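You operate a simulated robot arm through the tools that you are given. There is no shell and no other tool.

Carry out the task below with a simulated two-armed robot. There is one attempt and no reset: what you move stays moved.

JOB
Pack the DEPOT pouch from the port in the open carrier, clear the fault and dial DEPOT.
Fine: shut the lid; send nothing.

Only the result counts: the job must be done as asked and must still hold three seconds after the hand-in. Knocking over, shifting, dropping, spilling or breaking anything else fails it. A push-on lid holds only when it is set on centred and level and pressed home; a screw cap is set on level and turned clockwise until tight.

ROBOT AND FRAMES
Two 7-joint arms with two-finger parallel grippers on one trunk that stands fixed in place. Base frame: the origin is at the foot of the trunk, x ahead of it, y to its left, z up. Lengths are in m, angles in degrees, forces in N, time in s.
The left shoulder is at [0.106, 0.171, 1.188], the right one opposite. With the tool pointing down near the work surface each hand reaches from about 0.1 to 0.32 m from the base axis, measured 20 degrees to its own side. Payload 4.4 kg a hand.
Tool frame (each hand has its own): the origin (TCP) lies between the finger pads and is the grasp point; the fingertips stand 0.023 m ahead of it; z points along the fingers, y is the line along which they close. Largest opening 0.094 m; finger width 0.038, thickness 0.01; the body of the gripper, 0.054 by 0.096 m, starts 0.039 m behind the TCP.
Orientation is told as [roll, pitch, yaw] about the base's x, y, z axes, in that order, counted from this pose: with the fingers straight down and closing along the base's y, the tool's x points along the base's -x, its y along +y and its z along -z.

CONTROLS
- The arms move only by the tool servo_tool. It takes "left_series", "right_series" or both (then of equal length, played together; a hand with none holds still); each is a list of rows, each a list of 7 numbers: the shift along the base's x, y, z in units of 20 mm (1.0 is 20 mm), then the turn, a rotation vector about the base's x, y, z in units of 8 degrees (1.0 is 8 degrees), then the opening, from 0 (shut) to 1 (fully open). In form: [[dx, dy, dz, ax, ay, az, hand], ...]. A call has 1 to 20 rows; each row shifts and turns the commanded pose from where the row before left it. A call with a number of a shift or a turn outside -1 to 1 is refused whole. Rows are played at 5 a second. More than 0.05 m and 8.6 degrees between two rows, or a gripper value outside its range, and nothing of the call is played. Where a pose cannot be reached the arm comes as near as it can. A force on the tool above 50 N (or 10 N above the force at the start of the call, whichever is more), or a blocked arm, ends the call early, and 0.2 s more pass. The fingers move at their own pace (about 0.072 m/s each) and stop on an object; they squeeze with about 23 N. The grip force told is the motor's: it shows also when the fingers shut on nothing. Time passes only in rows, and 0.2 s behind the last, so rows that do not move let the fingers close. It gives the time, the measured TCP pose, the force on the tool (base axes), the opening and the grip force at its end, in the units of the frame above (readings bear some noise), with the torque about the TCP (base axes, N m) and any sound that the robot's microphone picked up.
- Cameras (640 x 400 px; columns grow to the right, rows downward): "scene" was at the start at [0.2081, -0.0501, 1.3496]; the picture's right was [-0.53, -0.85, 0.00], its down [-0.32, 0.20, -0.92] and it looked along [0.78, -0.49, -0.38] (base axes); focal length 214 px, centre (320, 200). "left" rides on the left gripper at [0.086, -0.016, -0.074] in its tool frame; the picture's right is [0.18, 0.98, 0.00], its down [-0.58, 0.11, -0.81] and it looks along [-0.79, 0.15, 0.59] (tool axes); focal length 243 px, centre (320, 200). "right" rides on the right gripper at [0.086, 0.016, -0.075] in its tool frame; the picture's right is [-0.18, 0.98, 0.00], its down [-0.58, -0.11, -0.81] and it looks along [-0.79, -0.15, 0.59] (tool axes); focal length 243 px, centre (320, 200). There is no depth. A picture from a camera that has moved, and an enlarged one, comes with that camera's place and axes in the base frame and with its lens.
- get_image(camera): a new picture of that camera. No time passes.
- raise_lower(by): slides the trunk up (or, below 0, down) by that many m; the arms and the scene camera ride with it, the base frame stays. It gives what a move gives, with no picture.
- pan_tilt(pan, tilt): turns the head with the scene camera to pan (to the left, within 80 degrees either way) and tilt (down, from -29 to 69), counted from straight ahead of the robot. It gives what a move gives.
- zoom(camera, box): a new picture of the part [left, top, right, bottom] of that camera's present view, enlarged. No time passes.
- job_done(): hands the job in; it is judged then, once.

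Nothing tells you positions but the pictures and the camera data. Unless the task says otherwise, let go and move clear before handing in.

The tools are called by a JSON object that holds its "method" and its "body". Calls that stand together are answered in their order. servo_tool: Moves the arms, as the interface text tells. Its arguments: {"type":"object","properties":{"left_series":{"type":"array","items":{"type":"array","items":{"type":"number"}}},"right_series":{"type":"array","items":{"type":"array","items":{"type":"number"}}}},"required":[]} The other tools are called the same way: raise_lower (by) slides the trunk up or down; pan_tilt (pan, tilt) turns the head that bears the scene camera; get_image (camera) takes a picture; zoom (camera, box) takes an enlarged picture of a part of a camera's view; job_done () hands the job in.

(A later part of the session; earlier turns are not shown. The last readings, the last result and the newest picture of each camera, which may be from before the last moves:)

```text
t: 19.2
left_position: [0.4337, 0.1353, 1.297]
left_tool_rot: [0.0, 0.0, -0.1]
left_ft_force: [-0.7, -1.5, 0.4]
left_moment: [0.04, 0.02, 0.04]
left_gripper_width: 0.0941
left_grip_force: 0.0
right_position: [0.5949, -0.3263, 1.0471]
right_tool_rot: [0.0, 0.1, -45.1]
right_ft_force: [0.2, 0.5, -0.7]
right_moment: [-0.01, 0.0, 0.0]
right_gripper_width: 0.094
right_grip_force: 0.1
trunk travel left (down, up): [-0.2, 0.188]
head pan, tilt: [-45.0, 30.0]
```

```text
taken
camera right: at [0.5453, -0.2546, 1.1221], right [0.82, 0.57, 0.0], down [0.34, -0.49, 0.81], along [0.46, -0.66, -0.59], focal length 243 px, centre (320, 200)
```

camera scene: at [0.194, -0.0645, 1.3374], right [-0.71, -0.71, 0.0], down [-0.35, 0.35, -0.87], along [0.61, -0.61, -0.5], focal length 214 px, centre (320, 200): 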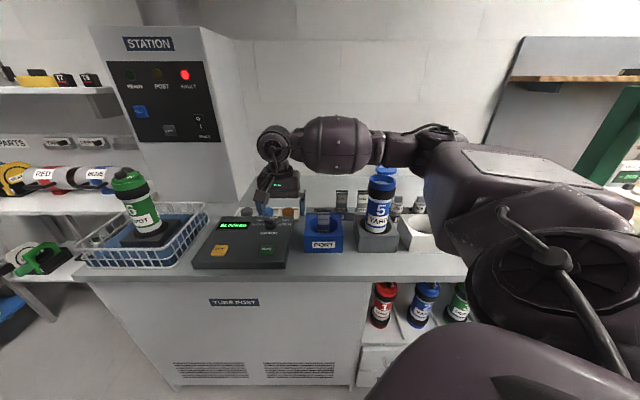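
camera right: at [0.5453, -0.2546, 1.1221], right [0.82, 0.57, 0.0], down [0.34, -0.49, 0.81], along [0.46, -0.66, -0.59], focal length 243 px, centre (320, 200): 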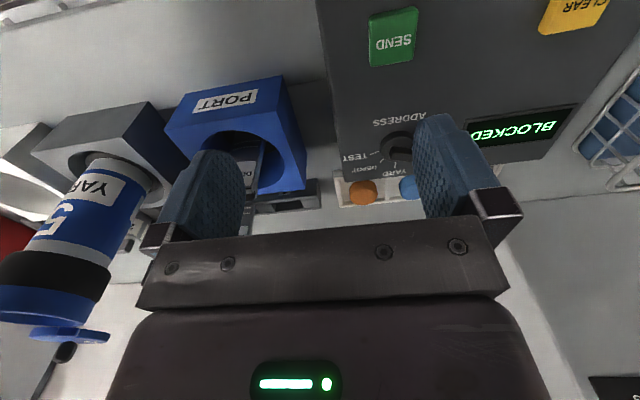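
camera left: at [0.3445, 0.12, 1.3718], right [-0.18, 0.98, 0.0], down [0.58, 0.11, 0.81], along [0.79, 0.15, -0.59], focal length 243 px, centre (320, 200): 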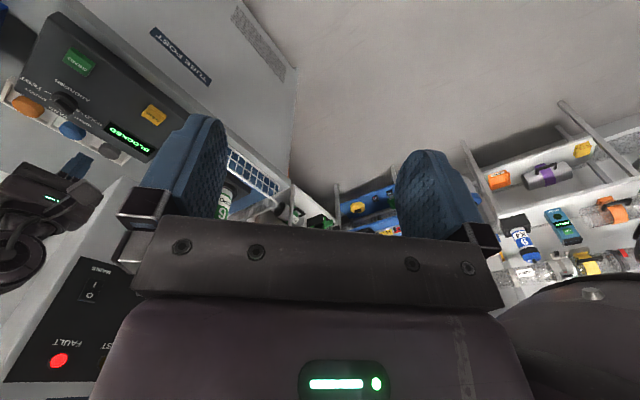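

To keep the forearm above the carrier and its open lid, I'll raise the trunk before working over the port.

{"method": "raise_lower", "body": {"by": 0.15}}

{"method": "get_image", "body": {"camera": "scene"}}

{"method": "get_image", "body": {"camera": "right"}}

{"method": "zoom", "body": {"camera": "scene", "box": [290, 210, 450, 310]}}

```text
t: 20.9
left_position: [0.4328, 0.136, 1.4478]
left_tool_rot: [-0.1, 0.0, 0.1]
left_ft_force: [0.7, 0.4, 0.6]
left_moment: [-0.01, 0.0, -0.01]
left_gripper_width: 0.0943
left_grip_force: 0.1
right_position: [0.5952, -0.3256, 1.1968]
right_tool_rot: [0.0, 0.1, -44.9]
right_ft_force: [-0.1, -0.3, 0.2]
right_moment: [0.02, -0.02, 0.01]
right_gripper_width: 0.0938
right_grip_force: 0.0
trunk travel left (down, up): [-0.35, 0.038]
head pan, tilt: [-45.0, 30.0]
```

```text
taken
camera scene: at [0.1209, -0.0646, 1.4953], right [-0.71, -0.71, 0.0], down [-0.35, 0.35, -0.87], along [0.61, -0.61, -0.5], focal length 214 px, centre (320, 200)
```

scene: 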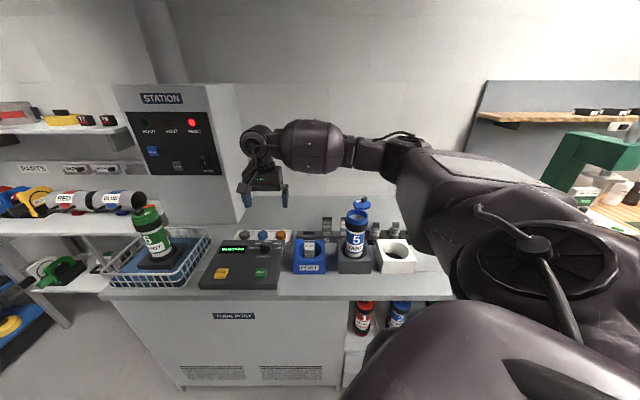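

```text
taken
camera right: at [0.5457, -0.2544, 1.2714], right [0.82, 0.57, 0.0], down [0.34, -0.49, 0.81], along [0.46, -0.66, -0.59], focal length 243 px, centre (320, 200)
```

right: 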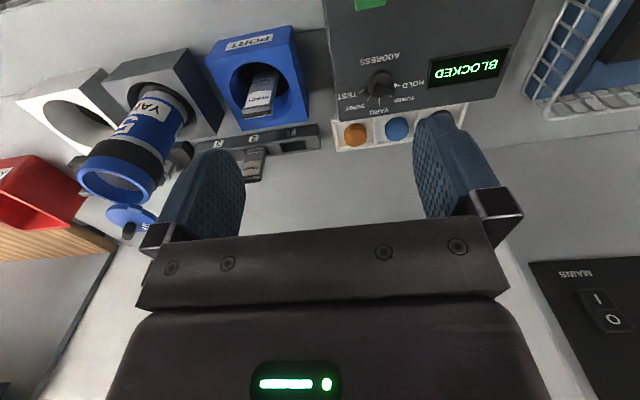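

```text
4.00 times, centred on (370, 260) of scene
camera zoom: at [0.1209, -0.0646, 1.4953], right [-0.71, -0.71, 0.0], down [-0.35, 0.35, -0.87], along [0.61, -0.61, -0.5], focal length 858 px, centre (120, -40)
```

zoom: 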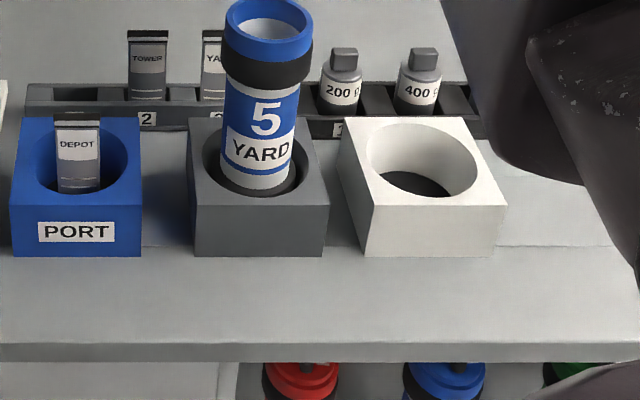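

{"method": "zoom", "body": {"camera": "right", "box": [60, 20, 320, 240]}}

{"method": "zoom", "body": {"camera": "right", "box": [200, 20, 320, 130]}}

{"method": "zoom", "body": {"camera": "scene", "box": [285, 225, 345, 280]}}

```text
1.82 times, centred on (190, 130) of right
camera zoom: at [0.5457, -0.2544, 1.2714], right [0.82, 0.57, 0.0], down [0.34, -0.49, 0.81], along [0.46, -0.66, -0.59], focal length 441 px, centre (556, 327)
```

zoom: 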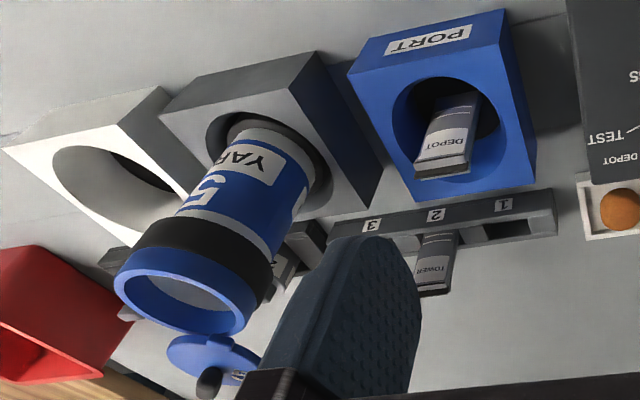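

```text
3.64 times, centred on (260, 75) of right
camera zoom: at [0.5457, -0.2544, 1.2714], right [0.82, 0.57, 0.0], down [0.34, -0.49, 0.81], along [0.46, -0.66, -0.59], focal length 882 px, centre (538, 654)
```

zoom: 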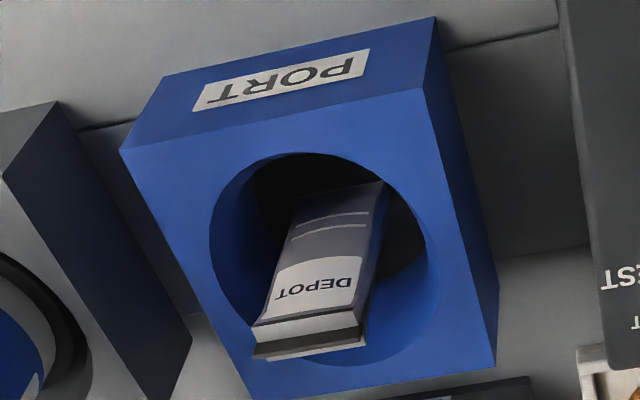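

```text
7.27 times, centred on (315, 252) of scene
camera zoom: at [0.1209, -0.0646, 1.4953], right [-0.71, -0.71, 0.0], down [-0.35, 0.35, -0.87], along [0.61, -0.61, -0.5], focal length 1560 px, centre (356, -182)
```

zoom: 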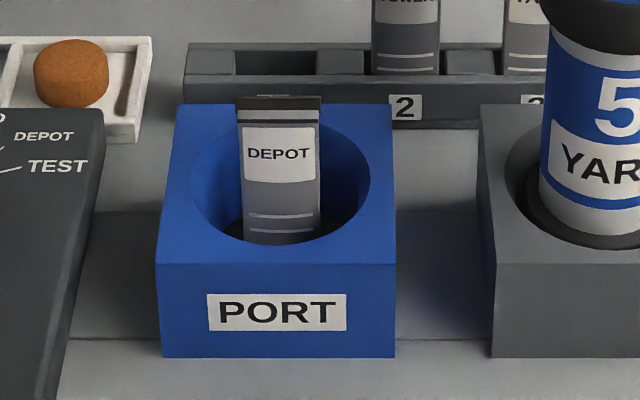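

The port top is at z≈0.914 with its centre at (0.590,-0.476). The pouch top centre is at (0.587,-0.473,0.972) and it's about 42 mm wide. I'll go above the pouch.

{"method": "servo_tool", "body": {"right_series": [[-0.05, -0.92, -0.3, 0, 0, 0, 0.8], [-0.05, -0.92, -0.3, 0, 0, 0, 0.8], [-0.05, -0.92, -0.3, 0, 0, 0, 0.8], [-0.05, -0.92, -0.5, 0, 0, 0, 0.8], [-0.05, -0.92, -0.5, 0, 0, 0, 0.8], [-0.05, -0.92, -0.5, 0, 0, 0, 0.8], [-0.05, -0.92, -0.8, 0, 0, 0, 0.8], [-0.05, -0.92, -0.8, 0, 0, 0, 0.8], [0, 0, 0, 0, 0, 0, 0.8]]}}

{"method": "get_image", "body": {"camera": "scene"}}

{"method": "get_image", "body": {"camera": "right"}}

{"method": "zoom", "body": {"camera": "scene", "box": [230, 140, 450, 290]}}

```text
t: 22.9
left_position: [0.4324, 0.1367, 1.447]
left_tool_rot: [0.1, 0.0, 0.1]
left_ft_force: [0.5, 0.3, -0.2]
left_moment: [-0.02, 0.01, 0.01]
left_gripper_width: 0.094
left_grip_force: 0.1
right_position: [0.5879, -0.4741, 1.1181]
right_tool_rot: [0.0, 0.0, -45.0]
right_ft_force: [-0.3, 0.7, 1.1]
right_moment: [-0.03, 0.02, 0.01]
right_gripper_width: 0.0751
right_grip_force: 0.1
trunk travel left (down, up): [-0.35, 0.038]
head pan, tilt: [-45.0, 30.0]
```

```text
taken
camera scene: at [0.1206, -0.0642, 1.4955], right [-0.71, -0.71, 0.0], down [-0.35, 0.35, -0.87], along [0.61, -0.61, -0.5], focal length 214 px, centre (320, 200)
```

scene: 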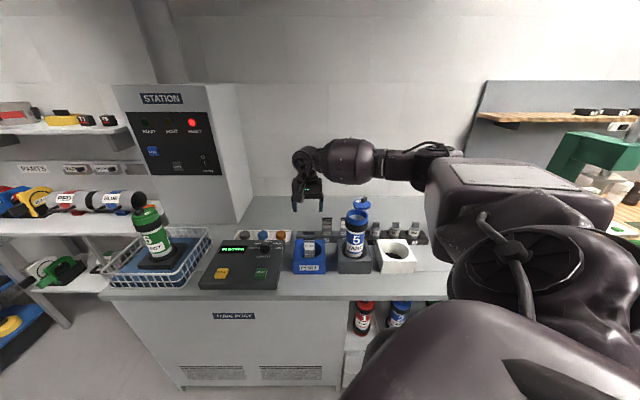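

```text
taken
camera right: at [0.5381, -0.4012, 1.1925], right [0.82, 0.57, 0.0], down [0.33, -0.49, 0.81], along [0.46, -0.66, -0.59], focal length 243 px, centre (320, 200)
```

right: 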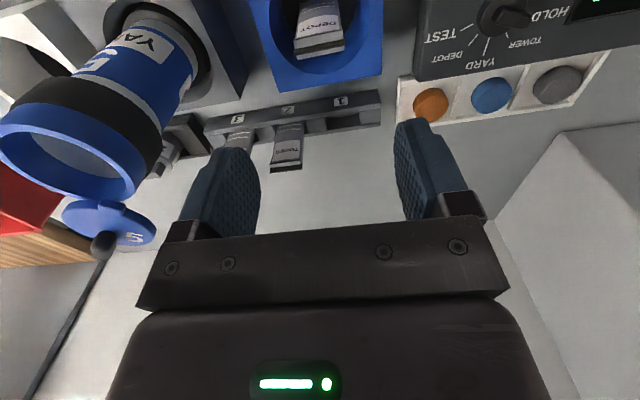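

```text
2.67 times, centred on (340, 215) of scene
camera zoom: at [0.1206, -0.0642, 1.4955], right [-0.71, -0.71, 0.0], down [-0.35, 0.35, -0.87], along [0.61, -0.61, -0.5], focal length 572 px, centre (267, 160)
```

zoom: 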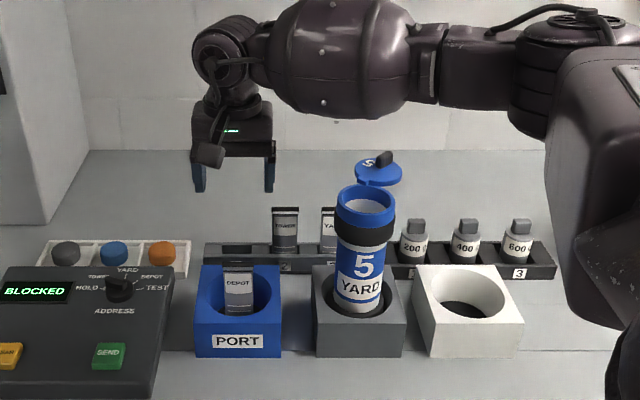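

The forearm would come down near the carrier if I descend vertically. I'll tilt the tool about 40° forward so the wrist sits back toward the robot, keeping the pads parallel to the pouch edges.

{"method": "servo_tool", "body": {"right_series": [[0, 0, 0, -0.7, -0.7, 0, 0.8], [0, 0, 0, -0.7, -0.7, 0, 0.8], [0, 0, 0, -0.7, -0.7, 0, 0.8], [0, 0, 0, -0.7, -0.7, 0, 0.8], [0, 0, 0, -0.7, -0.7, 0, 0.8], [0, 0, 0, 0, 0, 0, 0.8]]}}

{"method": "get_image", "body": {"camera": "scene"}}

{"method": "get_image", "body": {"camera": "right"}}

{"method": "zoom", "body": {"camera": "scene", "box": [230, 140, 450, 290]}}

```text
t: 24.3
left_position: [0.4331, 0.1375, 1.4476]
left_tool_rot: [0.0, 0.0, 0.1]
left_ft_force: [0.5, -0.6, -0.2]
left_moment: [0.01, 0.02, 0.01]
left_gripper_width: 0.0941
left_grip_force: 0.1
right_position: [0.5876, -0.4726, 1.117]
right_tool_rot: [0.0, -39.6, -45.0]
right_ft_force: [0.0, 0.2, 0.3]
right_moment: [-0.06, -0.01, -0.02]
right_gripper_width: 0.0752
right_grip_force: 0.1
trunk travel left (down, up): [-0.35, 0.038]
head pan, tilt: [-45.0, 30.0]
```

```text
taken
camera scene: at [0.1208, -0.0646, 1.4954], right [-0.71, -0.71, 0.0], down [-0.35, 0.35, -0.87], along [0.61, -0.61, -0.5], focal length 214 px, centre (320, 200)
```

scene: 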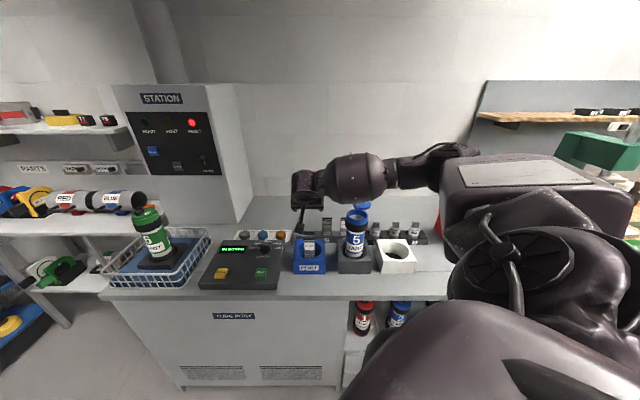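

```text
taken
camera right: at [0.5181, -0.382, 1.1198], right [0.79, 0.6, 0.12], down [-0.12, -0.03, 0.99], along [0.59, -0.8, 0.05], focal length 243 px, centre (320, 200)
```

right: 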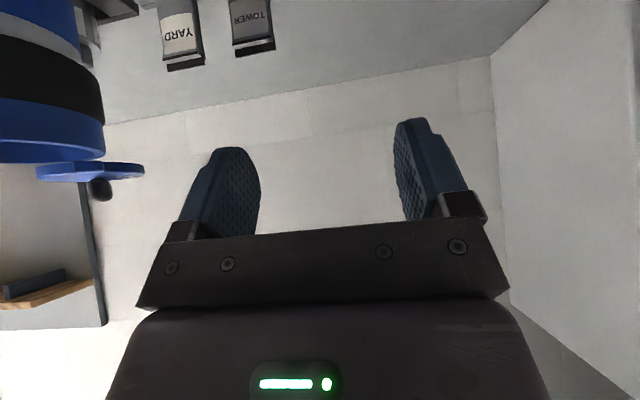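

```text
2.67 times, centred on (340, 215) of scene
camera zoom: at [0.1208, -0.0646, 1.4954], right [-0.71, -0.71, 0.0], down [-0.35, 0.35, -0.87], along [0.61, -0.61, -0.5], focal length 572 px, centre (267, 160)
```

zoom: 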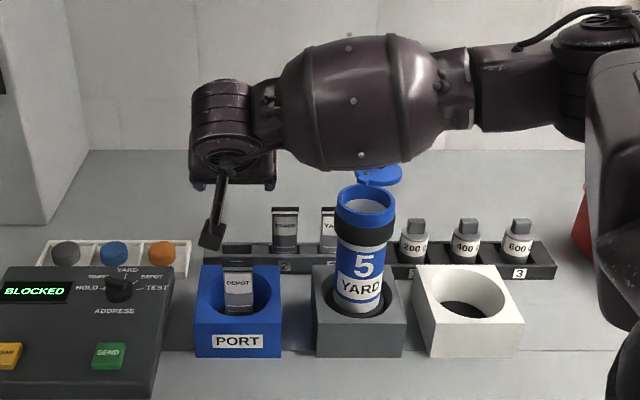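

The wrist is now well back from the carrier. I'll descend to straddle the pouch.

{"method": "servo_tool", "body": {"right_series": [[0, 0, -0.9, 0, 0, 0, 0.8], [0, 0, -0.9, 0, 0, 0, 0.8], [0, 0, -0.9, 0, 0, 0, 0.8], [0, 0, -0.9, 0, 0, 0, 0.8], [0, 0, -0.9, 0, 0, 0, 0.8], [0, 0, -0.9, 0, 0, 0, 0.8], [0, 0, 0, 0, 0, 0, 0.8]]}}

{"method": "zoom", "body": {"camera": "scene", "box": [230, 140, 450, 290]}}

{"method": "get_image", "body": {"camera": "right"}}

```text
t: 25.9
left_position: [0.4327, 0.1379, 1.447]
left_tool_rot: [0.0, -0.1, 0.1]
left_ft_force: [0.8, 0.6, 0.7]
left_moment: [-0.01, -0.02, 0.0]
left_gripper_width: 0.0941
left_grip_force: 0.0
right_position: [0.5869, -0.4734, 1.0085]
right_tool_rot: [-0.1, -39.6, -45.0]
right_ft_force: [0.1, -0.9, 0.3]
right_moment: [-0.01, -0.02, -0.01]
right_gripper_width: 0.0753
right_grip_force: 0.1
trunk travel left (down, up): [-0.35, 0.038]
head pan, tilt: [-45.0, 30.0]
```

```text
2.67 times, centred on (340, 215) of scene
camera zoom: at [0.1205, -0.0645, 1.4955], right [-0.71, -0.71, 0.0], down [-0.35, 0.35, -0.87], along [0.61, -0.61, -0.5], focal length 572 px, centre (267, 160)
```

zoom: 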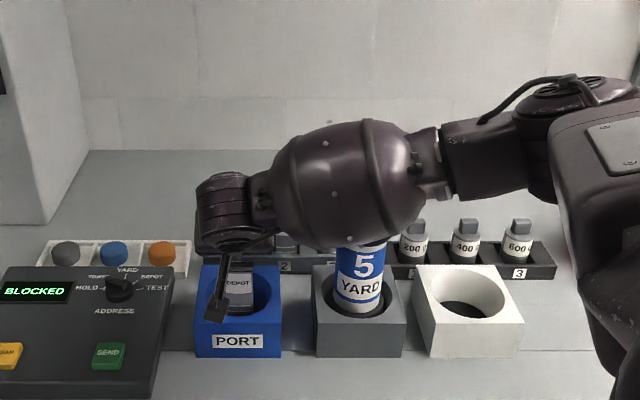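

```text
taken
camera right: at [0.5181, -0.3819, 1.0116], right [0.8, 0.59, 0.12], down [-0.12, -0.03, 0.99], along [0.59, -0.8, 0.05], focal length 243 px, centre (320, 200)
```

right: 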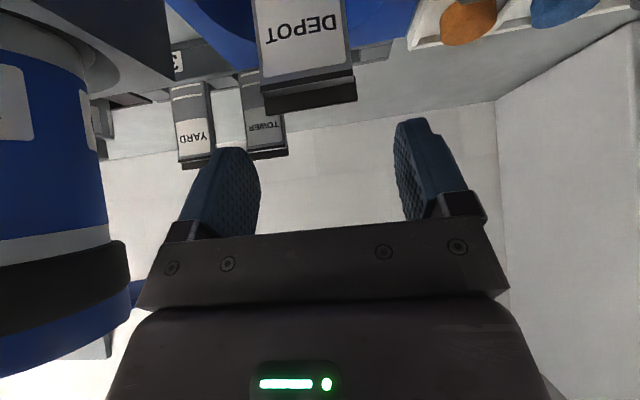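

{"method": "servo_tool", "body": {"right_series": [[0, 0, -0.8, 0, 0, 0, 0.8], [0, 0, -0.8, 0, 0, 0, 0.8], [0, 0, -0.7, 0, 0, 0, 0.8], [0, 0, -0.5, 0, 0, 0, 0.8], [0, 0, 0, 0, 0, 0, 0.8]]}}

{"method": "zoom", "body": {"camera": "scene", "box": [230, 140, 450, 290]}}

{"method": "get_image", "body": {"camera": "right"}}

```text
t: 27.1
left_position: [0.4312, 0.1366, 1.447]
left_tool_rot: [0.0, -0.1, 0.2]
left_ft_force: [-0.7, -0.5, 0.6]
left_moment: [-0.04, 0.04, 0.01]
left_gripper_width: 0.094
left_grip_force: 0.1
right_position: [0.5882, -0.4735, 0.9521]
right_tool_rot: [0.0, -39.5, -45.0]
right_ft_force: [1.1, -0.3, 0.3]
right_moment: [-0.03, -0.05, 0.0]
right_gripper_width: 0.0751
right_grip_force: 0.1
trunk travel left (down, up): [-0.35, 0.038]
head pan, tilt: [-45.0, 30.0]
```

```text
2.67 times, centred on (340, 215) of scene
camera zoom: at [0.1206, -0.0646, 1.4955], right [-0.71, -0.71, 0.0], down [-0.35, 0.35, -0.87], along [0.61, -0.61, -0.5], focal length 572 px, centre (267, 160)
```

zoom: 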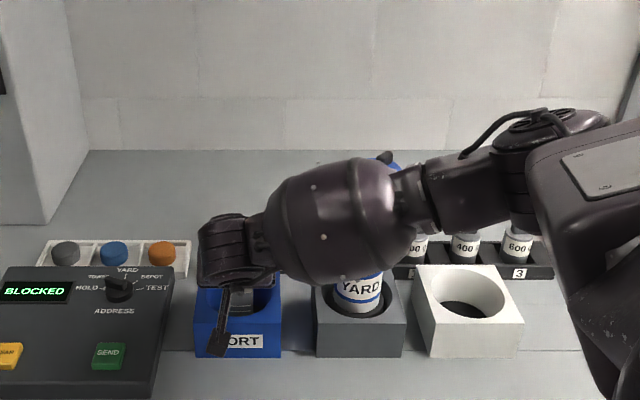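

```text
taken
camera right: at [0.5184, -0.3817, 0.9558], right [0.79, 0.6, 0.12], down [-0.12, -0.03, 0.99], along [0.59, -0.8, 0.05], focal length 243 px, centre (320, 200)
```

right: 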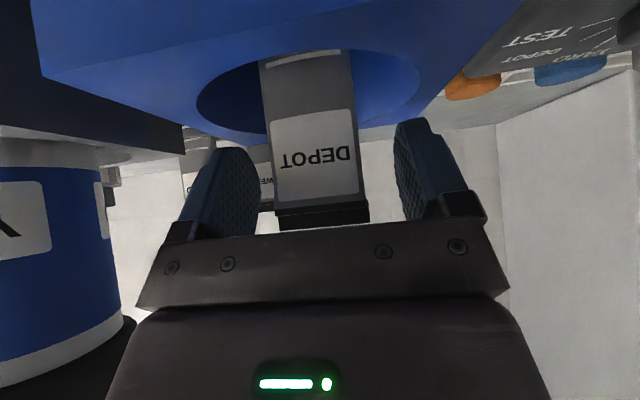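

The pouch sits between the fingers, so I'll close on it.

{"method": "servo_tool", "body": {"right_series": [[0, 0, 0, 0, 0, 0, 0.5], [0, 0, 0, 0, 0, 0, 0.3], [0, 0, 0, 0, 0, 0, 0.1], [0, 0, 0, 0, 0, 0, 0.1], [0, 0, 0, 0, 0, 0, 0.1]]}}

{"method": "get_image", "body": {"camera": "right"}}

```text
t: 28.3
left_position: [0.4325, 0.1359, 1.4468]
left_tool_rot: [0.1, 0.0, 0.1]
left_ft_force: [0.1, -0.6, 0.5]
left_moment: [-0.01, 0.0, 0.01]
left_gripper_width: 0.094
left_grip_force: 0.0
right_position: [0.5874, -0.4728, 0.9535]
right_tool_rot: [0.0, -39.5, -45.0]
right_ft_force: [-1.0, -0.4, -0.3]
right_moment: [0.01, 0.0, -0.01]
right_gripper_width: 0.0415
right_grip_force: 23.4
trunk travel left (down, up): [-0.35, 0.038]
head pan, tilt: [-45.0, 30.0]
```

```text
taken
camera right: at [0.5186, -0.3819, 0.9561], right [0.8, 0.6, 0.12], down [-0.12, -0.03, 0.99], along [0.59, -0.8, 0.05], focal length 243 px, centre (320, 200)
```

right: 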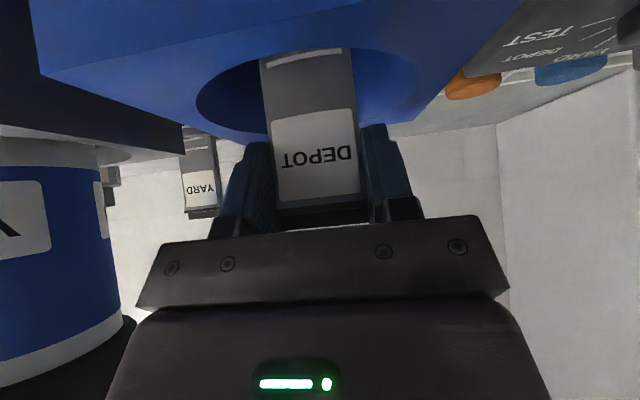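

Gripped at 41.5 mm. I'll lift straight up.

{"method": "servo_tool", "body": {"right_series": [[0, 0, 0.4, 0, 0, 0, 0.1], [0, 0, 0.6, 0, 0, 0, 0.1], [0, 0, 0.9, 0, 0, 0, 0.1], [0, 0, 0.9, 0, 0, 0, 0.1], [0, 0, 0.9, 0, 0, 0, 0.1], [0, 0, 0.9, 0, 0, 0, 0.1], [0, 0, 0.9, 0, 0, 0, 0.1], [0, 0, 0.9, 0, 0, 0, 0.1], [0, 0, 0.9, 0, 0, 0, 0.1], [0, 0, 0.9, 0, 0, 0, 0.1], [0, 0, 0.9, 0, 0, 0, 0.1], [0, 0, 0.9, 0, 0, 0, 0.1], [0, 0, 0.9, 0, 0, 0, 0.1], [0, 0, 0.9, 0, 0, 0, 0.1], [0, 0, 0.9, 0, 0, 0, 0.1], [0, 0, 0.9, 0, 0, 0, 0.1], [0, 0, 0, 0, 0, 0, 0.1]]}}

{"method": "get_image", "body": {"camera": "right"}}

{"method": "get_image", "body": {"camera": "scene"}}

{"method": "zoom", "body": {"camera": "scene", "box": [230, 140, 450, 290]}}

```text
t: 31.9
left_position: [0.4324, 0.1354, 1.4472]
left_tool_rot: [0.1, 0.1, 0.1]
left_ft_force: [-0.1, 0.3, -0.8]
left_moment: [-0.03, -0.01, 0.01]
left_gripper_width: 0.094
left_grip_force: 0.0
right_position: [0.5872, -0.4745, 1.2251]
right_tool_rot: [-0.1, -39.5, -45.0]
right_ft_force: [0.3, -0.1, -0.5]
right_moment: [-0.02, 0.0, 0.02]
right_gripper_width: 0.0417
right_grip_force: 22.8
trunk travel left (down, up): [-0.35, 0.038]
head pan, tilt: [-45.0, 30.0]
```

```text
taken
camera right: at [0.5183, -0.3823, 1.2284], right [0.79, 0.6, 0.12], down [-0.12, -0.03, 0.99], along [0.59, -0.8, 0.05], focal length 243 px, centre (320, 200)
```

right: 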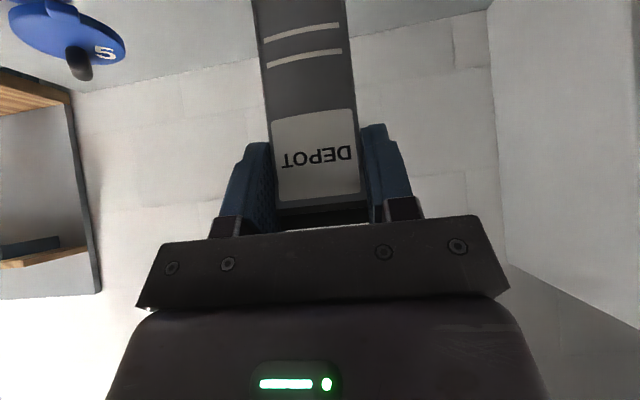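

```text
taken
camera scene: at [0.1208, -0.0648, 1.4954], right [-0.71, -0.71, 0.0], down [-0.35, 0.35, -0.87], along [0.61, -0.61, -0.5], focal length 214 px, centre (320, 200)
```

scene: 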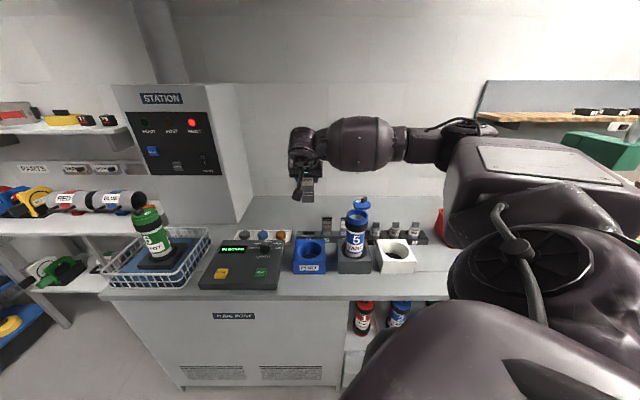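

```text
2.67 times, centred on (340, 215) of scene
camera zoom: at [0.1208, -0.0648, 1.4954], right [-0.71, -0.71, 0.0], down [-0.35, 0.35, -0.87], along [0.61, -0.61, -0.5], focal length 572 px, centre (267, 160)
```

zoom: 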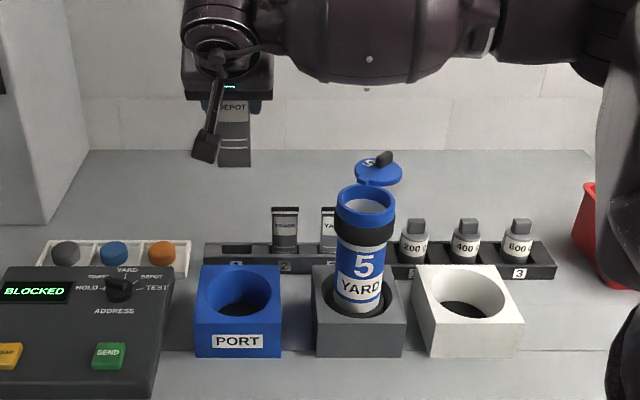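

{"method": "zoom", "body": {"camera": "scene", "box": [335, 190, 383, 220]}}

{"method": "zoom", "body": {"camera": "scene", "box": [325, 190, 405, 280]}}

```text
13.33 times, centred on (359, 205) of scene
camera zoom: at [0.1208, -0.0648, 1.4954], right [-0.71, -0.71, 0.0], down [-0.35, 0.35, -0.87], along [0.61, -0.61, -0.5], focal length 2860 px, centre (-200, 133)
```

zoom: 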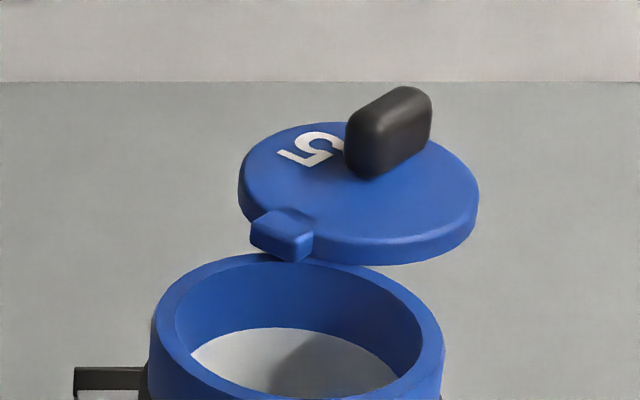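

```text
4.44 times, centred on (365, 235) of scene
camera zoom: at [0.1208, -0.0648, 1.4954], right [-0.71, -0.71, 0.0], down [-0.35, 0.35, -0.87], along [0.61, -0.61, -0.5], focal length 953 px, centre (120, 44)
```

zoom: 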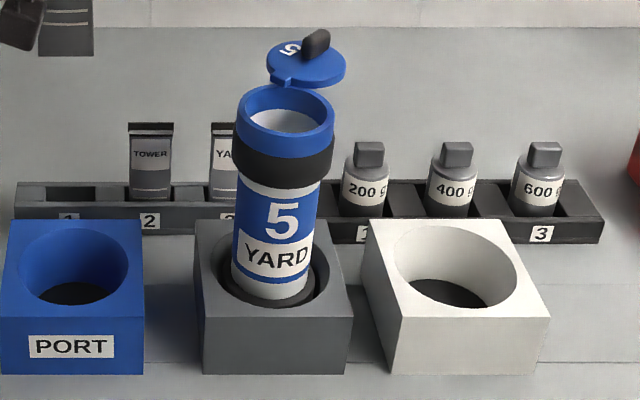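

Fitted from two heights, the mouth is at (0.463,-0.590,1.077) with an inner diameter of about 64 mm. The lid pivots about a rear ear near (0.488,-0.615). I'll move the pouch over the mouth.

{"method": "servo_tool", "body": {"right_series": [[-0.775, -0.722, 0.1, 0, 0, 0, 0.1], [-0.775, -0.722, 0.1, 0, 0, 0, 0.1], [-0.775, -0.722, 0.1, 0, 0, 0, 0.1], [-0.775, -0.722, 0.1, 0, 0, 0, 0.1], [-0.775, -0.722, 0.1, 0, 0, 0, 0.1], [-0.775, -0.722, 0.1, 0, 0, 0, 0.1], [-0.775, -0.722, 0.1, 0, 0, 0, 0.1], [-0.775, -0.722, 0.1, 0, 0, 0, 0.1], [0, 0, 0, 0, 0, 0, 0.1]]}}

{"method": "get_image", "body": {"camera": "right"}}

{"method": "get_image", "body": {"camera": "scene"}}

{"method": "zoom", "body": {"camera": "scene", "box": [310, 150, 406, 210]}}

```text
t: 33.9
left_position: [0.4328, 0.1359, 1.4468]
left_tool_rot: [-0.1, 0.0, 0.1]
left_ft_force: [-0.1, 0.8, 0.0]
left_moment: [-0.02, 0.02, 0.0]
left_gripper_width: 0.0939
left_grip_force: 0.1
right_position: [0.4634, -0.5891, 1.2405]
right_tool_rot: [0.0, -39.5, -44.9]
right_ft_force: [0.1, -0.5, -0.7]
right_moment: [-0.01, 0.03, 0.0]
right_gripper_width: 0.0418
right_grip_force: 23.2
trunk travel left (down, up): [-0.35, 0.038]
head pan, tilt: [-45.0, 30.0]
```

```text
taken
camera right: at [0.3944, -0.4974, 1.2438], right [0.79, 0.6, 0.12], down [-0.12, -0.03, 0.99], along [0.59, -0.8, 0.05], focal length 243 px, centre (320, 200)
```

right: 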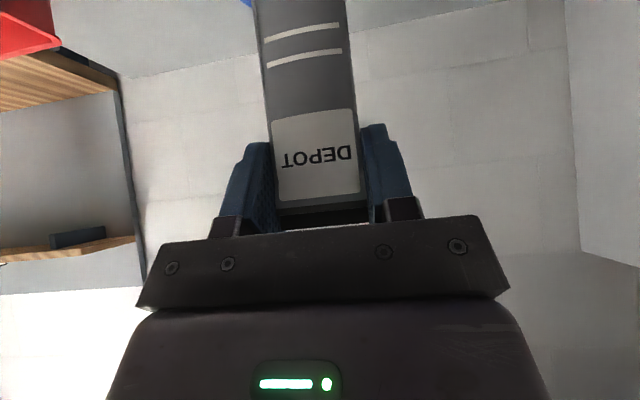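

```text
taken
camera scene: at [0.1213, -0.0648, 1.4953], right [-0.71, -0.71, 0.0], down [-0.35, 0.35, -0.87], along [0.61, -0.61, -0.5], focal length 214 px, centre (320, 200)
```

scene: 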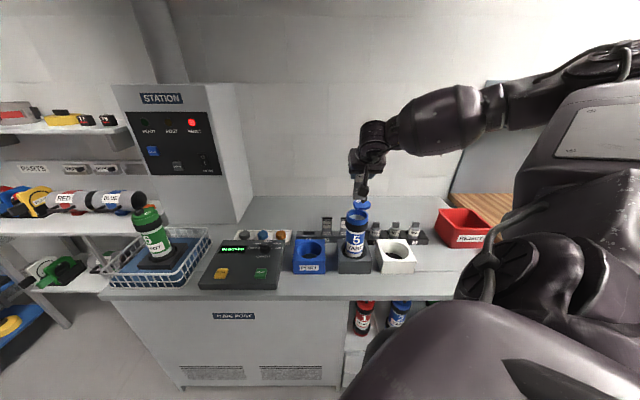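

```text
6.67 times, centred on (358, 180) of scene
camera zoom: at [0.1213, -0.0648, 1.4953], right [-0.71, -0.71, 0.0], down [-0.35, 0.35, -0.87], along [0.61, -0.61, -0.5], focal length 1430 px, centre (67, 333)
```

zoom: 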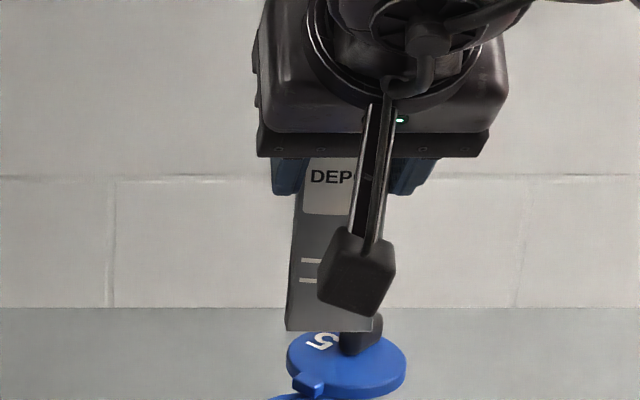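

{"method": "servo_tool", "body": {"right_series": [[0, 0, -0.6, 0, 0, 0, 0.1], [0, 0, -0.6, 0, 0, 0, 0.1], [0, 0, -0.6, 0, 0, 0, 0.1], [0, 0, -0.6, 0, 0, 0, 0.1], [0, 0, -0.2, 0, 0, 0, 0.1], [0, 0, 0, 0, 0, 0, 0.1]]}}

{"method": "zoom", "body": {"camera": "scene", "box": [320, 165, 400, 225]}}

{"method": "get_image", "body": {"camera": "right"}}

```text
t: 35.3
left_position: [0.4327, 0.1362, 1.4475]
left_tool_rot: [-0.1, -0.1, 0.1]
left_ft_force: [1.0, 0.0, -0.1]
left_moment: [0.02, 0.01, 0.0]
left_gripper_width: 0.0941
left_grip_force: 0.2
right_position: [0.4627, -0.5892, 1.1896]
right_tool_rot: [0.1, -39.6, -45.0]
right_ft_force: [0.0, -0.1, 0.5]
right_moment: [0.02, 0.02, 0.02]
right_gripper_width: 0.0415
right_grip_force: 22.7
trunk travel left (down, up): [-0.35, 0.038]
head pan, tilt: [-45.0, 30.0]
```

```text
6.67 times, centred on (360, 195) of scene
camera zoom: at [0.1208, -0.0647, 1.4954], right [-0.71, -0.71, 0.0], down [-0.35, 0.35, -0.87], along [0.61, -0.61, -0.5], focal length 1430 px, centre (53, 233)
```

zoom: 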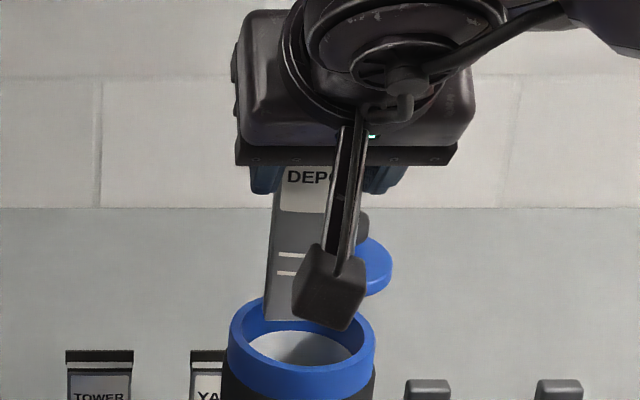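

```text
taken
camera right: at [0.3941, -0.4971, 1.1918], right [0.8, 0.6, 0.12], down [-0.12, -0.03, 0.99], along [0.59, -0.8, 0.05], focal length 243 px, centre (320, 200)
```

right: 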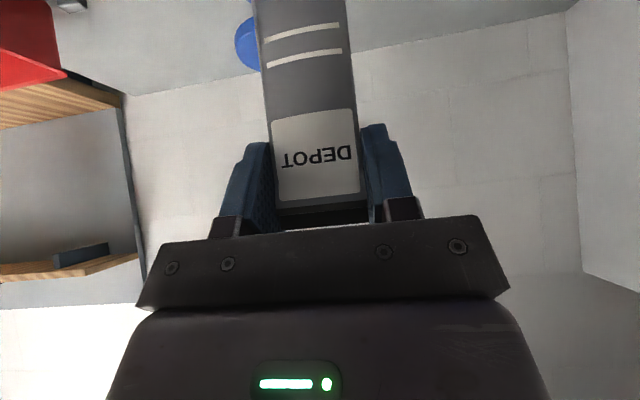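

In the picture the pouch is about 3 mm off to the right and front of the mouth's centre. I'll shift x by +4 mm and lower it carefully.

{"method": "servo_tool", "body": {"right_series": [[0.2, 0, -0.2, 0, 0, 0, 0.1], [0, 0, -0.4, 0, 0, 0, 0.1], [0, 0, -0.4, 0, 0, 0, 0.1], [0, 0, -0.4, 0, 0, 0, 0.1], [0, 0, -0.4, 0, 0, 0, 0.1]]}}

{"method": "zoom", "body": {"camera": "scene", "box": [320, 165, 400, 225]}}

{"method": "get_image", "body": {"camera": "right"}}

```text
t: 36.5
left_position: [0.4334, 0.1358, 1.4471]
left_tool_rot: [0.0, 0.0, 0.1]
left_ft_force: [0.4, 0.4, -0.3]
left_moment: [-0.03, 0.04, 0.02]
left_gripper_width: 0.0938
left_grip_force: 0.1
right_position: [0.467, -0.5898, 1.1541]
right_tool_rot: [0.0, -39.6, -45.1]
right_ft_force: [-0.6, 0.2, -1.0]
right_moment: [0.01, -0.03, 0.01]
right_gripper_width: 0.0417
right_grip_force: 23.0
trunk travel left (down, up): [-0.35, 0.038]
head pan, tilt: [-45.0, 30.0]
```

```text
6.67 times, centred on (360, 195) of scene
camera zoom: at [0.1208, -0.0648, 1.4954], right [-0.71, -0.71, 0.0], down [-0.35, 0.35, -0.87], along [0.61, -0.61, -0.5], focal length 1430 px, centre (53, 233)
```

zoom: 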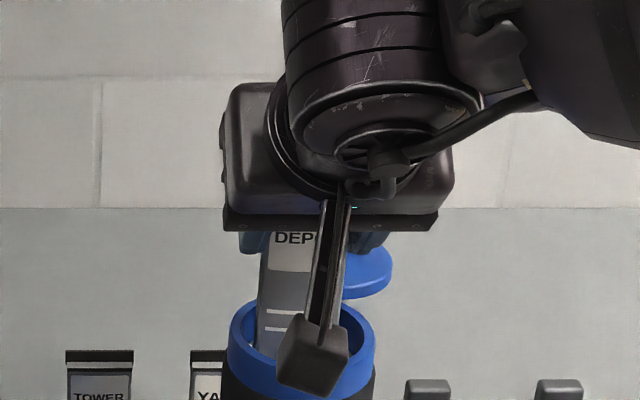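

```text
taken
camera right: at [0.3985, -0.4972, 1.1562], right [0.8, 0.59, 0.12], down [-0.12, -0.03, 0.99], along [0.59, -0.8, 0.05], focal length 243 px, centre (320, 200)
```

right: 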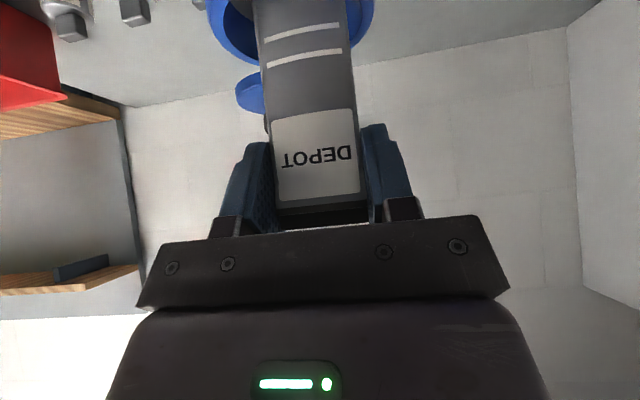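

The pouch has entered the mouth without contact. I'll lower until the fingertips are just above the rim.

{"method": "servo_tool", "body": {"right_series": [[0, 0, -0.4, 0, 0, 0, 0.1], [0, 0, -0.4, 0, 0, 0, 0.1], [0, 0, -0.4, 0, 0, 0, 0.1], [0, 0, -0.4, 0, 0, 0, 0.1], [0, 0, -0.2, 0, 0, 0, 0.1], [0, 0, 0, 0, 0, 0, 0.1]]}}

{"method": "zoom", "body": {"camera": "scene", "box": [320, 165, 400, 225]}}

{"method": "get_image", "body": {"camera": "right"}}

```text
t: 37.9
left_position: [0.4326, 0.1375, 1.4469]
left_tool_rot: [-0.1, 0.0, 0.1]
left_ft_force: [0.8, -0.4, -0.3]
left_moment: [-0.03, -0.02, 0.02]
left_gripper_width: 0.0939
left_grip_force: 0.0
right_position: [0.4675, -0.5892, 1.1164]
right_tool_rot: [0.0, -39.6, -45.1]
right_ft_force: [0.8, -0.6, 0.2]
right_moment: [0.02, -0.01, 0.01]
right_gripper_width: 0.0414
right_grip_force: 23.3
trunk travel left (down, up): [-0.35, 0.038]
head pan, tilt: [-45.0, 30.0]
```

```text
6.67 times, centred on (360, 195) of scene
camera zoom: at [0.1207, -0.0646, 1.4954], right [-0.71, -0.71, 0.0], down [-0.35, 0.35, -0.87], along [0.61, -0.61, -0.5], focal length 1430 px, centre (53, 233)
```

zoom: 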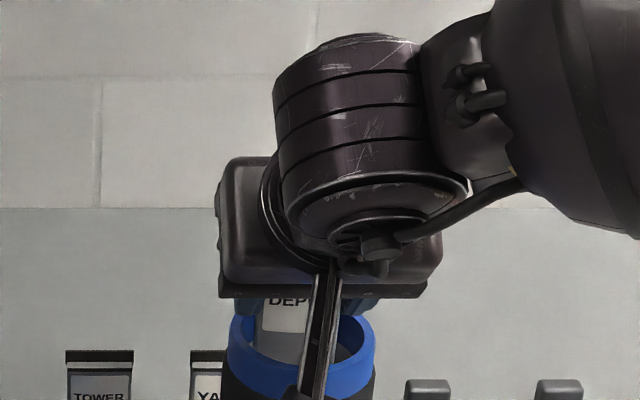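

```text
taken
camera right: at [0.3982, -0.4968, 1.1199], right [0.8, 0.6, 0.12], down [-0.12, -0.03, 0.99], along [0.59, -0.8, 0.05], focal length 243 px, centre (320, 200)
```

right: 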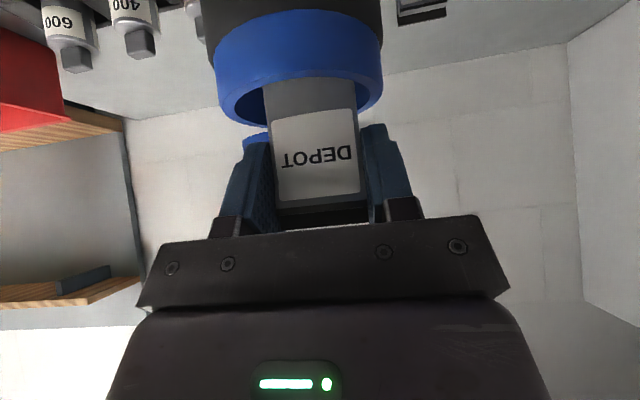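

{"method": "servo_tool", "body": {"right_series": [[-0.07, -0.07, -0.15, 0, 0, 0, 0.1], [0, 0, 0, 0, 0, 0, 0.1], [0, 0, 0, 0, 0, 0, 0.6], [0, 0, 0, 0, 0, 0, 0.7], [0, 0, 0, 0, 0, 0, 0.7], [0, 0, 0, 0, 0, 0, 0.7]]}}

{"method": "zoom", "body": {"camera": "scene", "box": [320, 165, 400, 225]}}

{"method": "get_image", "body": {"camera": "right"}}

```text
t: 39.3
left_position: [0.4318, 0.1358, 1.4474]
left_tool_rot: [0.0, 0.0, 0.2]
left_ft_force: [0.5, 0.3, 0.2]
left_moment: [0.02, -0.04, -0.01]
left_gripper_width: 0.0937
left_grip_force: 0.1
right_position: [0.4658, -0.5888, 1.1147]
right_tool_rot: [-0.1, -39.7, -44.9]
right_ft_force: [0.0, -0.5, -0.4]
right_moment: [0.01, 0.04, -0.01]
right_gripper_width: 0.0657
right_grip_force: 0.0
trunk travel left (down, up): [-0.35, 0.038]
head pan, tilt: [-45.0, 30.0]
```

```text
6.67 times, centred on (360, 195) of scene
camera zoom: at [0.1207, -0.0646, 1.4954], right [-0.71, -0.71, 0.0], down [-0.35, 0.35, -0.87], along [0.61, -0.61, -0.5], focal length 1430 px, centre (53, 233)
```

zoom: 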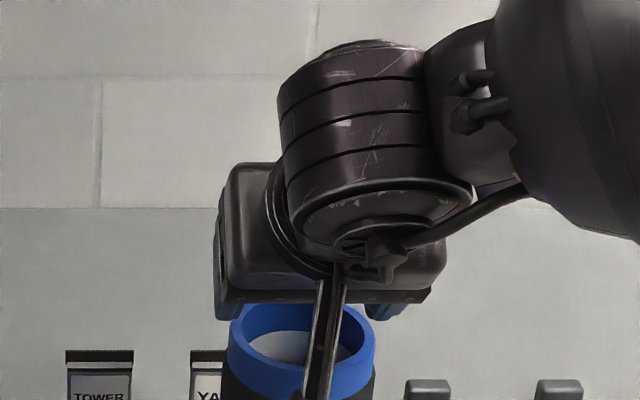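

```text
taken
camera right: at [0.3967, -0.4984, 1.117], right [0.8, 0.6, 0.12], down [-0.12, -0.03, 0.99], along [0.59, -0.8, 0.05], focal length 243 px, centre (320, 200)
```

right: 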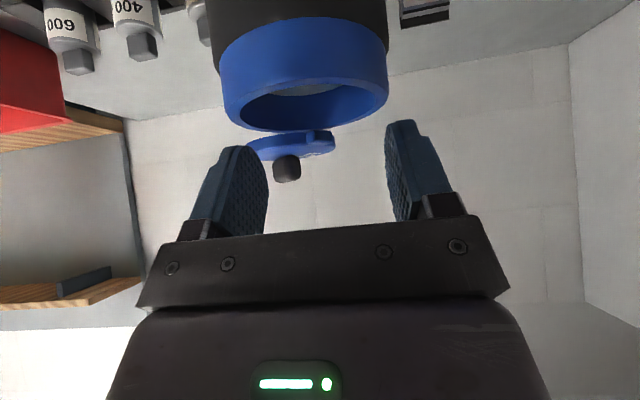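

The pouch dropped inside. I'll raise the hand straight up and look at the display and the carrier.

{"method": "servo_tool", "body": {"right_series": [[0, 0, 0.9, 0, 0, 0, 0.7], [0, 0, 0.9, 0, 0, 0, 0.7], [0, 0, 0.9, 0, 0, 0, 0.7], [0, 0, 0.9, 0, 0, 0, 0.7], [0, 0, 0.9, 0, 0, 0, 0.7], [0, 0, 0.9, 0.7, 0.7, 0, 0.3], [0, 0, 0.5, 0.7, 0.7, 0, 0], [0, 0, 0, 0.7, 0.7, 0, 0], [0, 0, 0, 0.7, 0.7, 0, 0], [0, 0, 0, 0.7, 0.7, 0, 0], [0, 0, 0, 0, 0, 0, 0]]}}

{"method": "get_image", "body": {"camera": "right"}}

{"method": "get_image", "body": {"camera": "scene"}}

{"method": "zoom", "body": {"camera": "scene", "box": [120, 80, 440, 280]}}

```text
t: 41.7
left_position: [0.4321, 0.137, 1.4478]
left_tool_rot: [0.0, 0.0, 0.1]
left_ft_force: [0.4, 0.8, 0.2]
left_moment: [0.01, -0.03, -0.01]
left_gripper_width: 0.094
left_grip_force: 0.0
right_position: [0.465, -0.5895, 1.2336]
right_tool_rot: [0.1, 0.1, -44.9]
right_ft_force: [0.3, -0.7, -0.4]
right_moment: [0.02, -0.01, 0.01]
right_gripper_width: 0.0
right_grip_force: 22.7
trunk travel left (down, up): [-0.35, 0.038]
head pan, tilt: [-45.0, 30.0]
```

```text
taken
camera right: at [0.416, -0.518, 1.3079], right [0.82, 0.57, 0.0], down [0.34, -0.49, 0.81], along [0.46, -0.66, -0.59], focal length 243 px, centre (320, 200)
```

right: 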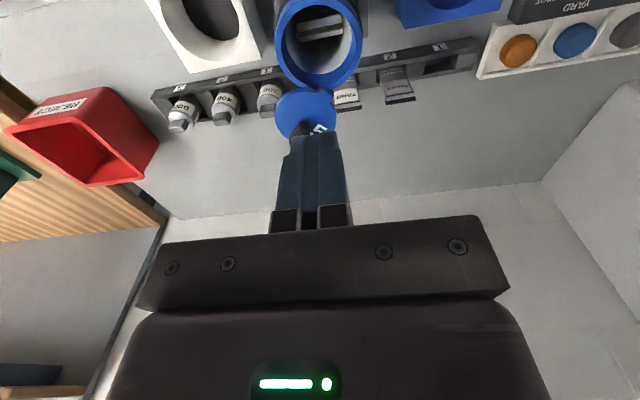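

```text
taken
camera scene: at [0.1202, -0.0642, 1.4955], right [-0.71, -0.71, 0.0], down [-0.35, 0.35, -0.87], along [0.61, -0.61, -0.5], focal length 214 px, centre (320, 200)
```

scene: 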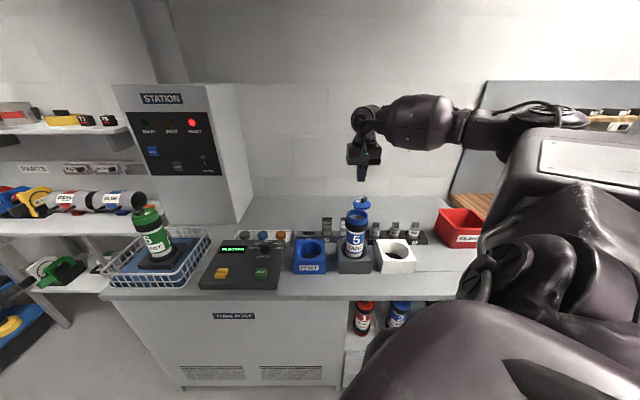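

```text
2.00 times, centred on (280, 180) of scene
camera zoom: at [0.1202, -0.0642, 1.4955], right [-0.71, -0.71, 0.0], down [-0.35, 0.35, -0.87], along [0.61, -0.61, -0.5], focal length 429 px, centre (400, 240)
```

zoom: 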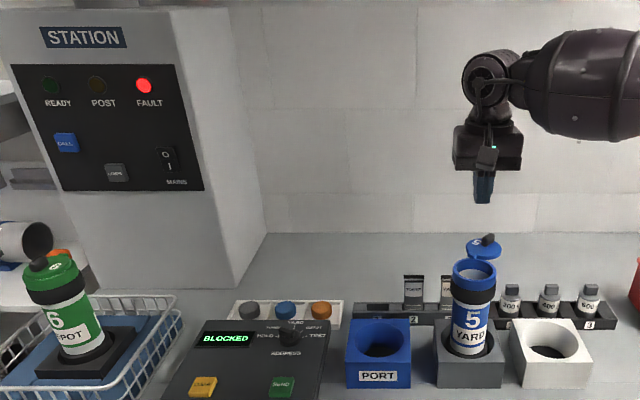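

{"method": "zoom", "body": {"camera": "right", "box": [260, 0, 380, 140]}}

{"method": "zoom", "body": {"camera": "scene", "box": [335, 190, 383, 220]}}

```text
2.86 times, centred on (320, 70) of right
camera zoom: at [0.416, -0.518, 1.3079], right [0.82, 0.57, 0.0], down [0.34, -0.49, 0.81], along [0.46, -0.66, -0.59], focal length 693 px, centre (320, 571)
```

zoom: 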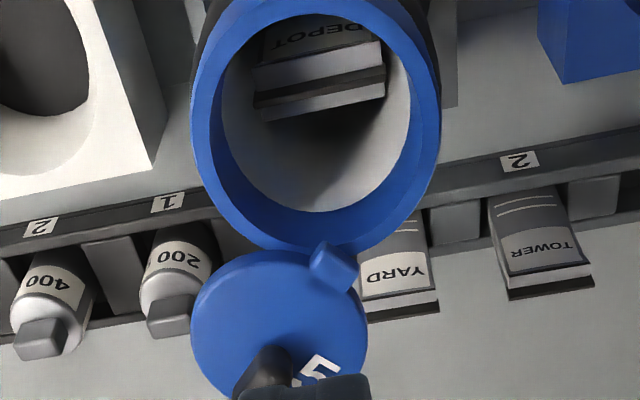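

```text
13.33 times, centred on (359, 205) of scene
camera zoom: at [0.1202, -0.0642, 1.4955], right [-0.71, -0.71, 0.0], down [-0.35, 0.35, -0.87], along [0.61, -0.61, -0.5], focal length 2860 px, centre (-200, 133)
```

zoom: 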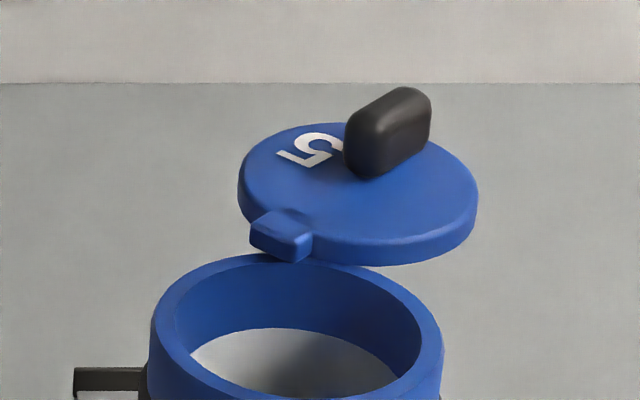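

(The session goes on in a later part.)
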